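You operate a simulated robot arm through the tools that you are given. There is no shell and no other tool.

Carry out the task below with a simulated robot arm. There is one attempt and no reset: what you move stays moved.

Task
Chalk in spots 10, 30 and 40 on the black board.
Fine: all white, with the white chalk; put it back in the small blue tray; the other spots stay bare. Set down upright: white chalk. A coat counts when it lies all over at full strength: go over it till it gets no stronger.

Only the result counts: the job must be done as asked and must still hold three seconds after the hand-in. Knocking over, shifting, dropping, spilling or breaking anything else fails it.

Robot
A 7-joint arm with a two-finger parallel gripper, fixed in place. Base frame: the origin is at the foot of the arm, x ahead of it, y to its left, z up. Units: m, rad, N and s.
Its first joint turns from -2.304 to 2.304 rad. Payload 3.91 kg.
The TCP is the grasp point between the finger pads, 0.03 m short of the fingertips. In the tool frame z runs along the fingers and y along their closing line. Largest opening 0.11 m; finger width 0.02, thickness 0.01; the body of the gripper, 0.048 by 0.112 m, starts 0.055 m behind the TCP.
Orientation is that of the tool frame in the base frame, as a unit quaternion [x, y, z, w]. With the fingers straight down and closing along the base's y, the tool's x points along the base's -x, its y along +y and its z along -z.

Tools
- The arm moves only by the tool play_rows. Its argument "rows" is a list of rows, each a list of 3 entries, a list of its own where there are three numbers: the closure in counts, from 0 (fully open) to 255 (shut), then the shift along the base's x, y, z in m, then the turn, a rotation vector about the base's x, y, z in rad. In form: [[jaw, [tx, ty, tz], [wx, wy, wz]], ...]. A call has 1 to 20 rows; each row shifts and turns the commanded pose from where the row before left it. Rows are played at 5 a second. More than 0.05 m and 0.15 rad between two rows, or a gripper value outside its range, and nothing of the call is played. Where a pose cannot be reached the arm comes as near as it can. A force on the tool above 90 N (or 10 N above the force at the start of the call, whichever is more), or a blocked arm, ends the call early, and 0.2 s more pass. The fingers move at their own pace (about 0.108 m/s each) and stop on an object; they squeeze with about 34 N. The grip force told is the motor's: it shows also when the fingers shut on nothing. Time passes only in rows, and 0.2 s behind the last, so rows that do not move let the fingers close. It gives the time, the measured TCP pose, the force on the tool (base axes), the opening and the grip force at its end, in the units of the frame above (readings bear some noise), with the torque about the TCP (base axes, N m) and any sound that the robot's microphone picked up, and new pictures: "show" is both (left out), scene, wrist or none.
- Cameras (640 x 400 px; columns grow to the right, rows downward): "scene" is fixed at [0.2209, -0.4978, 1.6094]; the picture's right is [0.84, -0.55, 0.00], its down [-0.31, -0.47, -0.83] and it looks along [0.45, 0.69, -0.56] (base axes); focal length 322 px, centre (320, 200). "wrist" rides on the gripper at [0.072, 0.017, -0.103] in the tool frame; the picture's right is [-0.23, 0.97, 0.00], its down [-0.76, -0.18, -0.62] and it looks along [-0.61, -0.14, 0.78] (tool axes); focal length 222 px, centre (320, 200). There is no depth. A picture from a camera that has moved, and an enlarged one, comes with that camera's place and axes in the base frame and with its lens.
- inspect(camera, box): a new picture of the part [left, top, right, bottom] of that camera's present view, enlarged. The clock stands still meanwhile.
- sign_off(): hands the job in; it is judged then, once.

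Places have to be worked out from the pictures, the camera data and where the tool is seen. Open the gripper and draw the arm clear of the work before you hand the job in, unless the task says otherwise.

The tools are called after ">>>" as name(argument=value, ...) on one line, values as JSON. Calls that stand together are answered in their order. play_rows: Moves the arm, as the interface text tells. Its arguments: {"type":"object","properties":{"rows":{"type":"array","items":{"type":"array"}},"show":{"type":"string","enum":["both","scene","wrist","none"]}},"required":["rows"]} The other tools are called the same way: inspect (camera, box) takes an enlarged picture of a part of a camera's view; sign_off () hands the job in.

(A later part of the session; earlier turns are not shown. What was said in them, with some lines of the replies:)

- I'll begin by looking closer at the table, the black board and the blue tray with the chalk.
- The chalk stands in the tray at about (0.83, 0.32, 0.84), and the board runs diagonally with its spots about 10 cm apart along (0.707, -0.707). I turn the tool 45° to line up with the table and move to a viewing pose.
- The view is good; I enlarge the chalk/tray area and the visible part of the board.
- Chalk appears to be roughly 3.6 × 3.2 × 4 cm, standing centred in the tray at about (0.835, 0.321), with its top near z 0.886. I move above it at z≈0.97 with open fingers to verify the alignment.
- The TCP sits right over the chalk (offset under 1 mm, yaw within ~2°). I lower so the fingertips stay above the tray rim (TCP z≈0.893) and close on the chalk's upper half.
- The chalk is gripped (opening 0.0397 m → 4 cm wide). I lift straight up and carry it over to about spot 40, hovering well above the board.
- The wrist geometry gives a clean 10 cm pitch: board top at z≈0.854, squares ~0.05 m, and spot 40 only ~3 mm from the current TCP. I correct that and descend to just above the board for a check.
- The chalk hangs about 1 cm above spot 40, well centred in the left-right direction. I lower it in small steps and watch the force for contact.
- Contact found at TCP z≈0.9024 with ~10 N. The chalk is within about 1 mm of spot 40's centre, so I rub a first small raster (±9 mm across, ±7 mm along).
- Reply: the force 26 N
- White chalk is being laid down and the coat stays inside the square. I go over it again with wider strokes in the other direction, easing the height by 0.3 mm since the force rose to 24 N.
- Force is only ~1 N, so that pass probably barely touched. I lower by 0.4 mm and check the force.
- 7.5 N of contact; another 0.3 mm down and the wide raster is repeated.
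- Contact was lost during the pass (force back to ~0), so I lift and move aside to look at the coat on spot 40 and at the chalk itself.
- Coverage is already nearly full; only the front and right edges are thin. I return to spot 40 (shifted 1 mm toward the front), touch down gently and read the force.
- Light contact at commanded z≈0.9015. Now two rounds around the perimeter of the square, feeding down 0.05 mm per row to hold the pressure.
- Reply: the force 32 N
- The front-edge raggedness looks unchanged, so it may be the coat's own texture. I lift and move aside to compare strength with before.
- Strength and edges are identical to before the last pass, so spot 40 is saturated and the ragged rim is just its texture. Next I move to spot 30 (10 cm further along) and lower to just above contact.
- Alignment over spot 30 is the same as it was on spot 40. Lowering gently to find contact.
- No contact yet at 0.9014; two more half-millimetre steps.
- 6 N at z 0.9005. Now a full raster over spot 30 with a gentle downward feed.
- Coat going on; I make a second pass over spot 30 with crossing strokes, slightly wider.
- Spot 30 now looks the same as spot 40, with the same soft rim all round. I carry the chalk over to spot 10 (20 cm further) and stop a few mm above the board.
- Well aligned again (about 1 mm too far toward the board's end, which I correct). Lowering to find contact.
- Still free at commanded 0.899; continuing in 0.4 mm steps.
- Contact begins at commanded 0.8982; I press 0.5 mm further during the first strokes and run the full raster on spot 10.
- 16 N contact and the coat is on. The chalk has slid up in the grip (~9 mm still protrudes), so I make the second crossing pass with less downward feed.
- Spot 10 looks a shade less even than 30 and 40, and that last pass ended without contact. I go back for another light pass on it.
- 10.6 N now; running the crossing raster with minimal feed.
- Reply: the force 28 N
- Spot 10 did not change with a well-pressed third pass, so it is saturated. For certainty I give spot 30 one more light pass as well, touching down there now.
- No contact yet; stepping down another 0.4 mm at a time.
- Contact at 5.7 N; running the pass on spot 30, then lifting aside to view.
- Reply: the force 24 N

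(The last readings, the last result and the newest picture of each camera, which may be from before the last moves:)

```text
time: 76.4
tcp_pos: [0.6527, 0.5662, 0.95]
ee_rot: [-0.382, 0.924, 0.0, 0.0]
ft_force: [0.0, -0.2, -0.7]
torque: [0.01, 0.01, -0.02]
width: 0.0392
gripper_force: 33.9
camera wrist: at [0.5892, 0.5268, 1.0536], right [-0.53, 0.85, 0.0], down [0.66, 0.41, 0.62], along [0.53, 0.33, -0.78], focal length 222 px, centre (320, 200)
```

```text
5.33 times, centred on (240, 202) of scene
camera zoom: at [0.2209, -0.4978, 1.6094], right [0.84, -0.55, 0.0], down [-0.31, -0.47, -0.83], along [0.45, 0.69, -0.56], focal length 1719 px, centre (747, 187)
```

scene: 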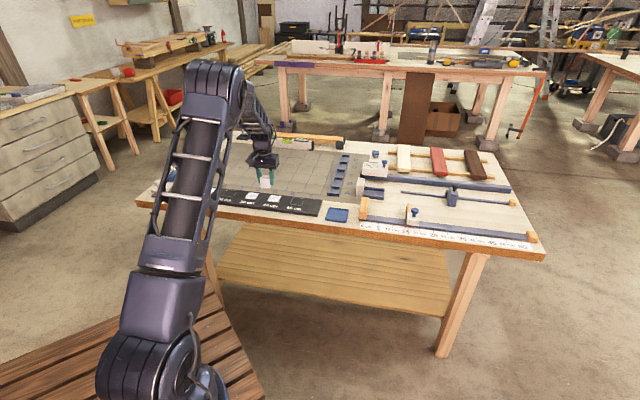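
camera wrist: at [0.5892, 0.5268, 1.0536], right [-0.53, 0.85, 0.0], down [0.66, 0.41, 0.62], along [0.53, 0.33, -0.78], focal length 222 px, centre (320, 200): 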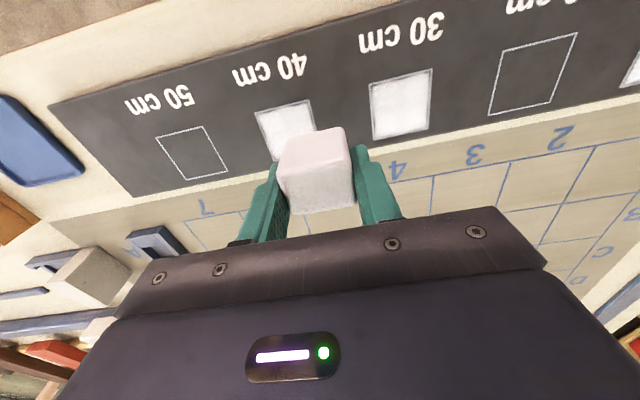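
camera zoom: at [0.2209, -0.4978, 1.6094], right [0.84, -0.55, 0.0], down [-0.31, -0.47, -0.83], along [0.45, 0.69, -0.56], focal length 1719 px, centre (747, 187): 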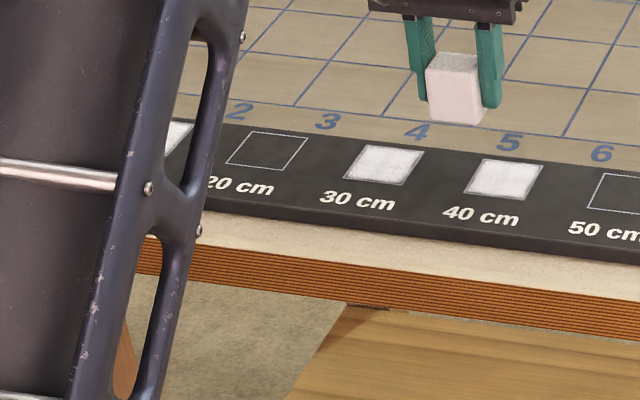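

Spot 30 is unchanged too, so all three coats are at full strength. Now I carry the chalk back above the tray (TCP ≈ 0.835, 0.322).

>>> play_rows(rows=[[255, [0.02281, -0.03075, 0], [0, 0, 0]], [255, [0.02281, -0.03075, 0], [0, 0, 0]], [255, [0.02281, -0.03075, 0], [0, 0, 0]], [255, [0.02281, -0.03075, 0], [0, 0, 0]], [255, [0.02281, -0.03075, 0], [0, 0, 0]], [255, [0.02281, -0.03075, 0], [0, 0, 0]], [255, [0.02281, -0.03075, 0], [0, 0, 0]], [255, [0.02281, -0.03075, 0], [0, 0, 0]], [255, [0, 0, -0.025], [0, 0, 0]], [255, [0, 0, 0], [0, 0, 0]]])

>>> inspect(camera="wrist", box=[220, 60, 430, 191])

>>> inspect(camera="scene", box=[300, 175, 380, 225])

```text
time: 78.6
tcp_pos: [0.8333, 0.3211, 0.9251]
ee_rot: [-0.382, 0.924, 0.0, 0.0]
ft_force: [-0.3, 0.9, -1.0]
torque: [0.01, -0.01, -0.01]
width: 0.0395
gripper_force: 34.0
camera wrist: at [0.7706, 0.2815, 1.028], right [-0.53, 0.85, 0.0], down [0.66, 0.41, 0.62], along [0.53, 0.33, -0.78], focal length 222 px, centre (320, 200)
```

scene: 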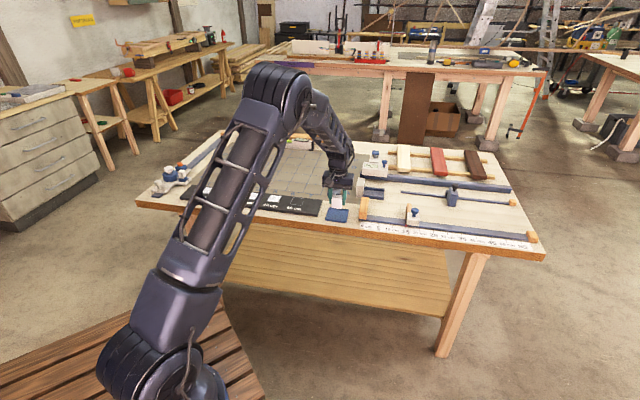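
wrist: 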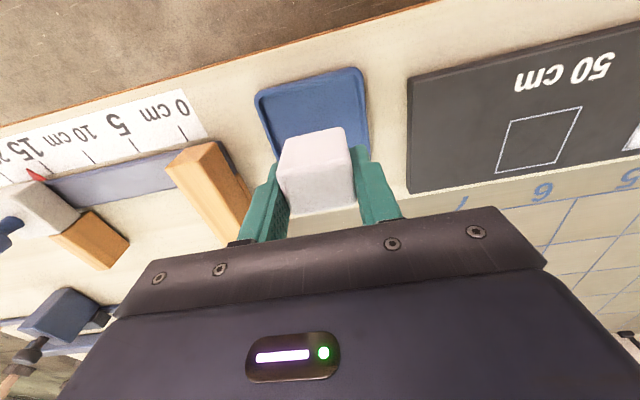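

```text
3.05 times, centred on (325, 126) of wrist
camera zoom: at [0.7706, 0.2815, 1.028], right [-0.53, 0.85, 0.0], down [0.66, 0.41, 0.62], along [0.53, 0.33, -0.78], focal length 677 px, centre (305, 427)
```

zoom: 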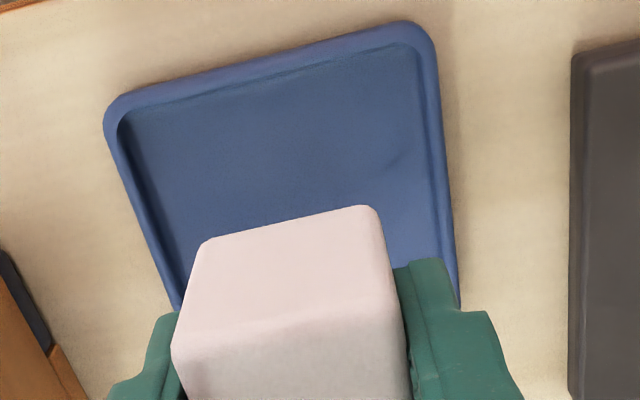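

```text
8.00 times, centred on (340, 200) of scene
camera zoom: at [0.2209, -0.4978, 1.6094], right [0.84, -0.55, 0.0], down [-0.31, -0.47, -0.83], along [0.45, 0.69, -0.56], focal length 2578 px, centre (160, 200)
```

zoom: 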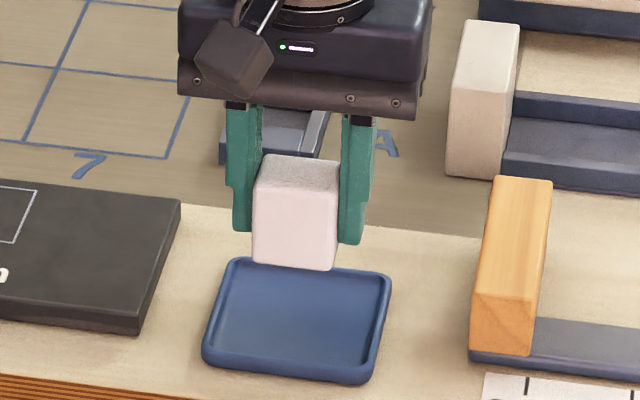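

The chalk hangs over the tray with a 1–2 mm offset that I correct while lowering toward the tray floor (expected contact near TCP z 0.883).

>>> play_rows(rows=[[255, [0.0015, 0.0007, -0.018], [0, 0, 0]], [255, [0, 0, -0.014], [0, 0, 0]], [255, [0, 0, -0.005], [0, 0, 0]], [255, [0, 0, 0], [0, 0, 0]]], show="none")

>>> play_rows(rows=[[255, [0, 0, -0.001], [0, 0, 0]], [255, [0, 0, -0.001], [0, 0, 0]], [255, [0, 0, 0], [0, 0, 0]]], show="none")

>>> inspect(camera="scene", box=[310, 185, 370, 223])

>>> inspect(camera="wrist", box=[220, 60, 430, 191])

```text
time: 79.6
tcp_pos: [0.8356, 0.3231, 0.8886]
ee_rot: [-0.382, 0.924, 0.0, 0.0]
ft_force: [-0.2, -0.7, -1.3]
torque: [0.02, -0.04, -0.01]
width: 0.0392
gripper_force: 34.3
```

```text
time: 80.4
tcp_pos: [0.8361, 0.3224, 0.8877]
ee_rot: [-0.382, 0.924, 0.0, 0.001]
ft_force: [0.9, -0.3, -0.3]
torque: [-0.03, -0.01, 0.01]
width: 0.0393
gripper_force: 34.5
```

```text
10.53 times, centred on (340, 204) of scene
camera zoom: at [0.2209, -0.4978, 1.6094], right [0.84, -0.55, 0.0], down [-0.31, -0.47, -0.83], along [0.45, 0.69, -0.56], focal length 3393 px, centre (110, 158)
```

zoom: 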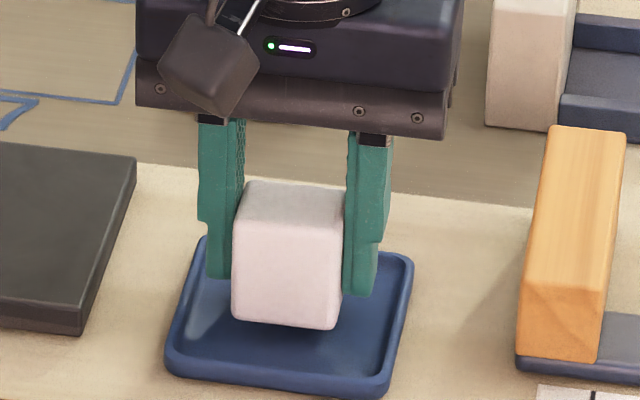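

```text
3.05 times, centred on (325, 126) of wrist
camera zoom: at [0.7728, 0.2826, 0.9905], right [-0.53, 0.85, 0.0], down [0.66, 0.41, 0.62], along [0.53, 0.33, -0.78], focal length 677 px, centre (305, 427)
```

zoom: 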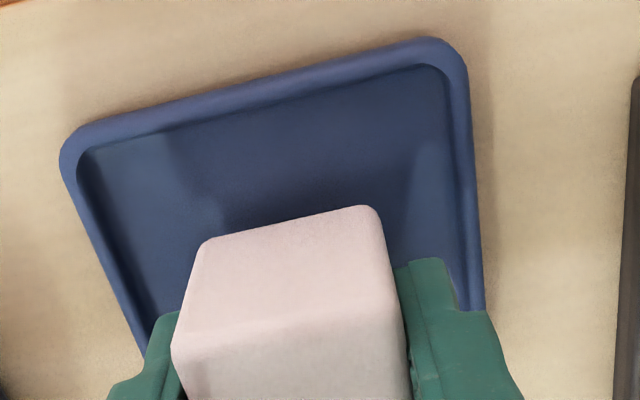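

Still just above the tray floor and well centred; continuing down in 1 mm steps.

>>> play_rows(rows=[[255, [0, 0, -0.001], [0, 0, 0]], [255, [0, 0, -0.001], [0, 0, 0]], [255, [0, 0, -0.001], [0, 0, 0]], [255, [0, 0, 0], [0, 0, 0]]], show="none")

>>> play_rows(rows=[[255, [0, 0, -0.0007], [0, 0, 0]], [255, [0, 0, 0], [0, 0, 0]]], show="none")

```text
time: 81.4
tcp_pos: [0.8356, 0.3215, 0.8857]
ee_rot: [-0.382, 0.924, 0.0, -0.001]
ft_force: [0.9, 0.4, -1.3]
torque: [0.02, 0.0, -0.01]
width: 0.0392
gripper_force: 34.1
```

```text
time: 82.0
tcp_pos: [0.8358, 0.3203, 0.8832]
ee_rot: [-0.383, 0.924, 0.0, 0.0]
ft_force: [0.6, 0.0, -0.4]
torque: [-0.01, -0.01, 0.0]
width: 0.0395
gripper_force: 33.8
```

Still no contact; stepping 0.5 mm at a time.

>>> play_rows(rows=[[255, [0, 0, -0.0006], [0, 0, 0]], [255, [0, 0, 0], [0, 0, 0]]], show="none")

>>> play_rows(rows=[[255, [0, 0, -0.0005], [0, 0, 0]], [255, [0, 0, 0], [0, 0, 0]]], show="none")

>>> play_rows(rows=[[255, [0, 0, -0.0005], [0, 0, 0]], [255, [0, 0, 0], [0, 0, 0]]], show="none")

>>> inspect(camera="scene", box=[310, 185, 370, 223])

```text
time: 82.6
tcp_pos: [0.836, 0.3211, 0.8829]
ee_rot: [-0.383, 0.924, 0.0, 0.0]
ft_force: [-0.6, -0.1, -1.3]
torque: [0.01, -0.01, 0.01]
width: 0.0394
gripper_force: 34.1
```

```text
time: 83.2
tcp_pos: [0.8367, 0.3212, 0.8824]
ee_rot: [-0.383, 0.924, 0.0, -0.001]
ft_force: [-0.1, 0.2, -1.3]
torque: [0.02, 0.0, -0.05]
width: 0.0395
gripper_force: 33.3
```

```text
time: 83.8
tcp_pos: [0.8362, 0.322, 0.8814]
ee_rot: [-0.382, 0.924, 0.001, -0.001]
ft_force: [-0.2, 0.0, -0.3]
torque: [-0.03, -0.01, 0.0]
width: 0.0394
gripper_force: 33.8
```

```text
10.53 times, centred on (340, 204) of scene
camera zoom: at [0.2209, -0.4978, 1.6094], right [0.84, -0.55, 0.0], down [-0.31, -0.47, -0.83], along [0.45, 0.69, -0.56], focal length 3393 px, centre (110, 158)
```

zoom: 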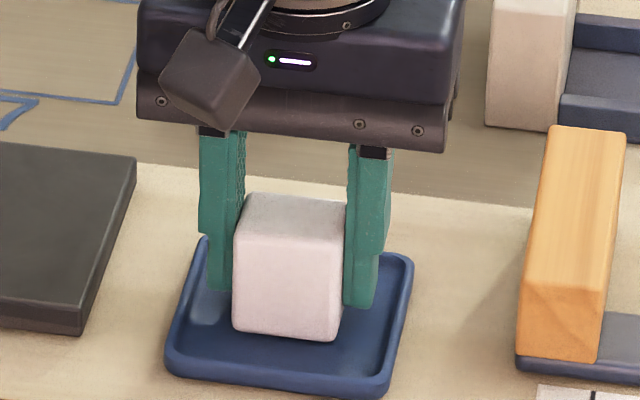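

The chalk's bottom edge is nearly where it stood originally; continuing with small steps until force appears.

>>> play_rows(rows=[[255, [0, 0, -0.0005], [0, 0, 0]], [255, [0, 0, 0], [0, 0, 0]]], show="none")

>>> play_rows(rows=[[255, [0, 0, -0.0005], [0, 0, 0]], [255, [0, 0, 0], [0, 0, 0]]], show="none")

```text
time: 84.4
tcp_pos: [0.8362, 0.3207, 0.8817]
ee_rot: [-0.383, 0.924, -0.001, -0.001]
ft_force: [0.1, 0.0, 0.7]
torque: [-0.01, -0.01, 0.05]
width: 0.0394
gripper_force: 34.1
```

```text
time: 85.0
tcp_pos: [0.8363, 0.3207, 0.8824]
ee_rot: [-0.382, 0.924, 0.0, 0.001]
ft_force: [-2.1, -3.2, 9.6]
torque: [-0.01, -0.04, 0.0]
width: 0.0392
gripper_force: 33.4
```

The chalk rests on the tray floor (9.6 N). I relieve the pressure slightly, open the fingers only a little (about 3–4 mm each side), then lift straight up.

>>> play_rows(rows=[[255, [0, 0, 0.0005], [0, 0, 0]], [160, [0, 0, 0], [0, 0, 0]], [152, [0, 0, 0], [0, 0, 0]], [146, [0, 0, 0], [0, 0, 0]], [146, [0, 0, 0], [0, 0, 0]]])

>>> inspect(camera="scene", box=[310, 185, 370, 223])

>>> inspect(camera="wrist", box=[220, 60, 430, 191])

```text
time: 86.2
tcp_pos: [0.8362, 0.3222, 0.8822]
ee_rot: [-0.383, 0.924, 0.0, 0.0]
ft_force: [0.1, -0.8, -0.1]
torque: [0.01, -0.02, -0.02]
width: 0.0471
gripper_force: 0.1
camera wrist: at [0.7732, 0.2824, 0.9844], right [-0.53, 0.85, 0.0], down [0.66, 0.41, 0.62], along [0.53, 0.33, -0.78], focal length 222 px, centre (320, 200)
```

scene: 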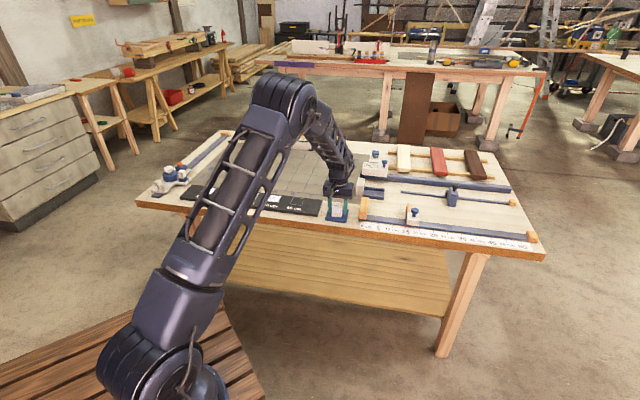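
wrist: 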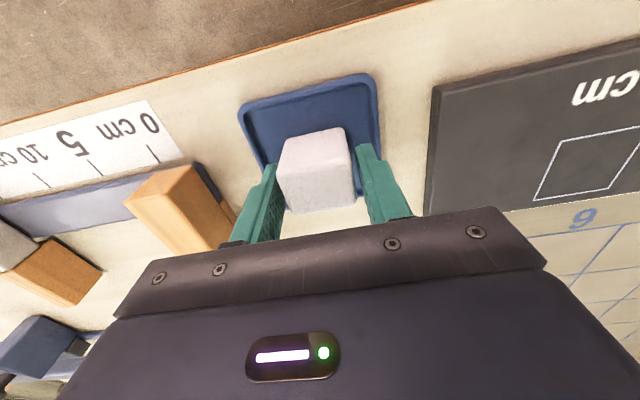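

```text
10.53 times, centred on (340, 204) of scene
camera zoom: at [0.2209, -0.4978, 1.6094], right [0.84, -0.55, 0.0], down [-0.31, -0.47, -0.83], along [0.45, 0.69, -0.56], focal length 3393 px, centre (110, 158)
```

zoom: 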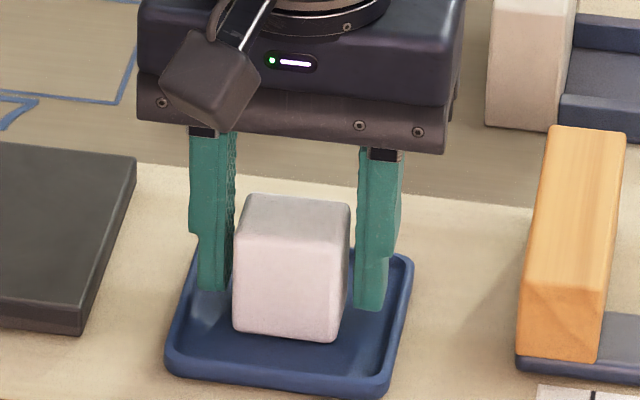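

```text
3.05 times, centred on (325, 126) of wrist
camera zoom: at [0.7732, 0.2824, 0.9844], right [-0.53, 0.85, 0.0], down [0.66, 0.41, 0.62], along [0.53, 0.33, -0.78], focal length 677 px, centre (305, 427)
```

zoom: 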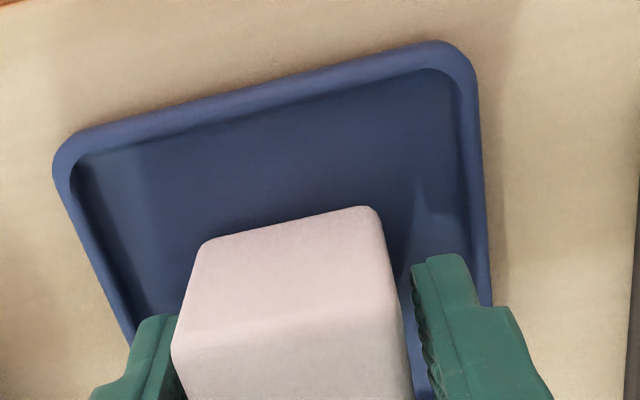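

The chalk is released, standing upright with clearance on both sides. I lift straight up slowly, then open fully and withdraw upward and back.

>>> play_rows(rows=[[146, [0, 0, 0.008], [0, 0, 0]], [146, [0, 0, 0.012], [0, 0, 0]], [130, [0, 0, 0.02], [0, 0, 0]], [100, [0, 0, 0.03], [0, 0, 0]], [50, [0, 0, 0.04], [0, 0, 0]], [0, [0, 0, 0.04], [0, 0, 0]], [0, [-0.02, -0.01, 0.04], [0, 0, 0]], [0, [-0.035, -0.02, 0.02], [0, 0, 0]], [0, [-0.035, -0.02, 0.02], [0, 0, 0]], [0, [-0.035, -0.02, 0.01], [0, 0, 0]], [0, [-0.035, -0.02, 0], [0, 0, 0]], [0, [0, 0, 0], [0, 0, 0]]])

>>> inspect(camera="scene", box=[190, 165, 390, 290])

>>> inspect(camera="wrist", box=[240, 80, 640, 330])

>>> inspect(camera="scene", box=[310, 185, 370, 223])

```text
time: 88.8
tcp_pos: [0.6761, 0.232, 1.1222]
ee_rot: [-0.383, 0.924, 0.0, 0.0]
ft_force: [-0.6, -0.2, -0.8]
torque: [0.03, -0.02, -0.02]
width: 0.11
gripper_force: 0.1
camera wrist: at [0.6132, 0.1922, 1.2241], right [-0.53, 0.85, 0.0], down [0.66, 0.41, 0.62], along [0.53, 0.33, -0.78], focal length 222 px, centre (320, 200)
```

scene: 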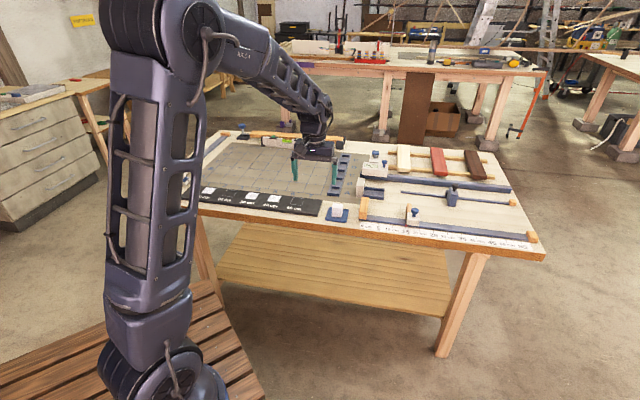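
wrist: 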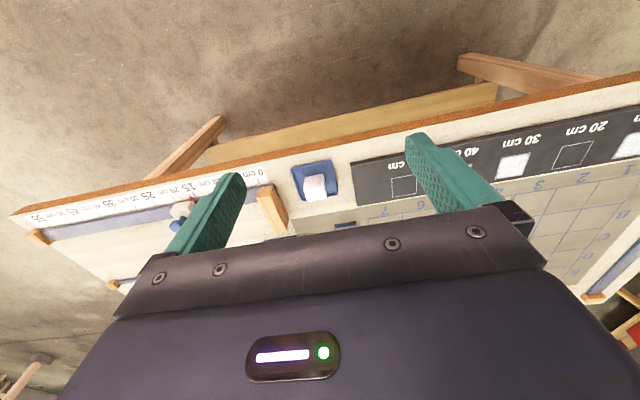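

```text
3.20 times, centred on (290, 228) of scene
camera zoom: at [0.2209, -0.4978, 1.6094], right [0.84, -0.55, 0.0], down [-0.31, -0.47, -0.83], along [0.45, 0.69, -0.56], focal length 1031 px, centre (416, 112)
```

zoom: 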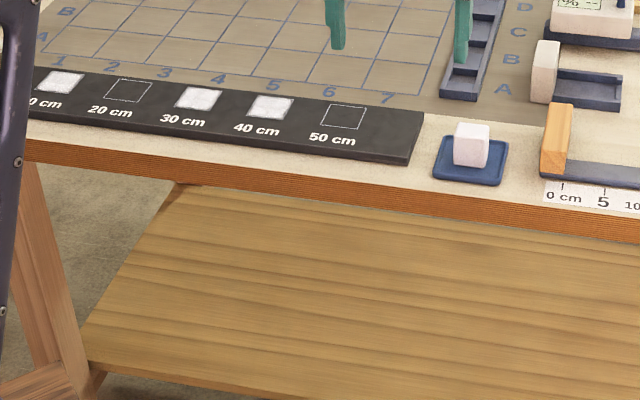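

```text
1.60 times, centred on (440, 205) of wrist
camera zoom: at [0.6132, 0.1922, 1.2241], right [-0.53, 0.85, 0.0], down [0.66, 0.41, 0.62], along [0.53, 0.33, -0.78], focal length 355 px, centre (128, 192)
```

zoom: 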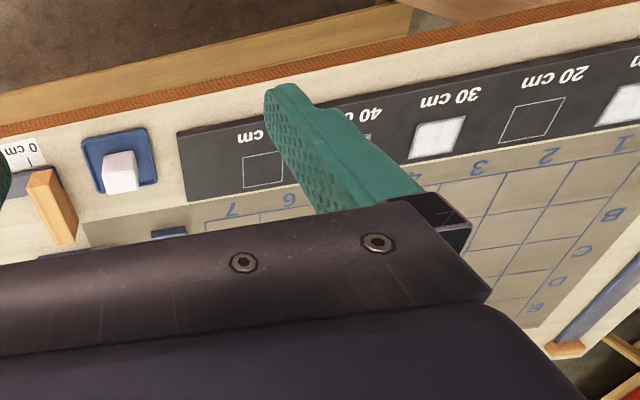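

```text
10.53 times, centred on (340, 204) of scene
camera zoom: at [0.2209, -0.4978, 1.6094], right [0.84, -0.55, 0.0], down [-0.31, -0.47, -0.83], along [0.45, 0.69, -0.56], focal length 3393 px, centre (110, 158)
```

zoom: 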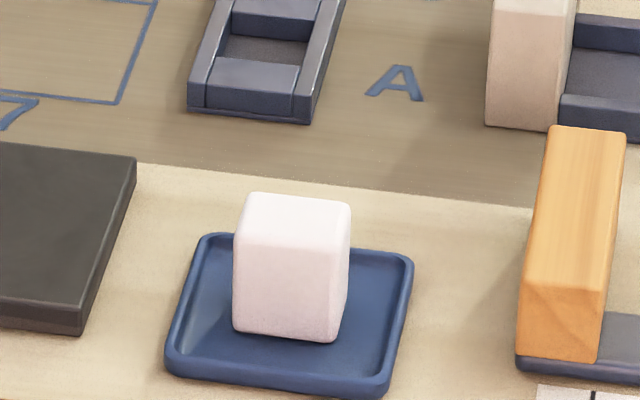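

The chalk stands upright in the tray and spots 10, 30 and 40 are white with 20 and 50 bare. I take one last close comparison of the three coats.

>>> inspect(camera="scene", box=[195, 180, 315, 220])

>>> inspect(camera="wrist", box=[480, 110, 640, 200])

```text
5.33 times, centred on (255, 200) of scene
camera zoom: at [0.2209, -0.4978, 1.6094], right [0.84, -0.55, 0.0], down [-0.31, -0.47, -0.83], along [0.45, 0.69, -0.56], focal length 1719 px, centre (667, 200)
```

zoom: 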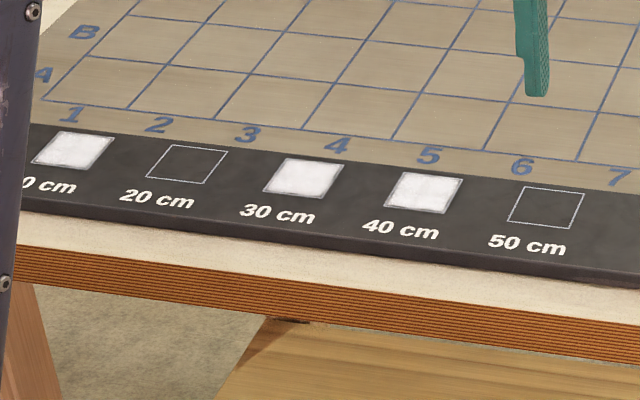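

```text
4.00 times, centred on (560, 155) of wrist
camera zoom: at [0.6132, 0.1922, 1.2241], right [-0.53, 0.85, 0.0], down [0.66, 0.41, 0.62], along [0.53, 0.33, -0.78], focal length 888 px, centre (-640, 380)
```

zoom: 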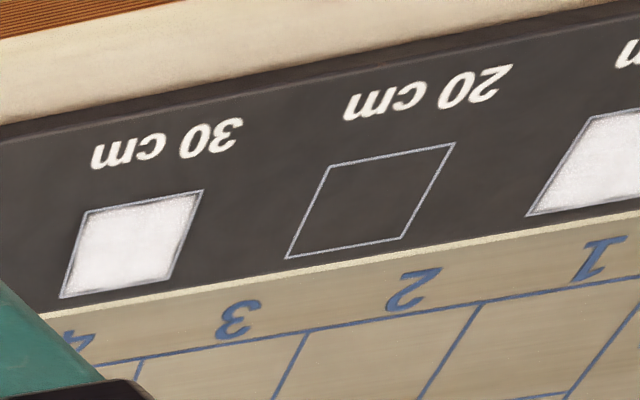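

All three coats look equally white and complete, 20 and 50 are bare, the chalk is upright in its tray, and the arm is clear with the gripper open. Handing in.

>>> sign_off()

```text
The job is handed in.
```

I chalked spots 10, 30 and 40 solid white, left 20 and 50 bare, and handed the job in; no verdict came back with the hand-in.

- **Coats:** I went over each spot several times. The last pass made no visible difference on any of the three, so I judged them at full strength. A thin uneven rim shows just inside each outline. It did not change with further rubbing, so I took it for the look of the chalk.
- **Chalk:** It slid about 1 cm up between the fingers while I rubbed, but I never dropped it. It stands upright in the small blue tray, close to where it began.
- **Everything else:** I saw nothing else on the table moved or knocked over. The gripper was open and the arm clear when I handed in.
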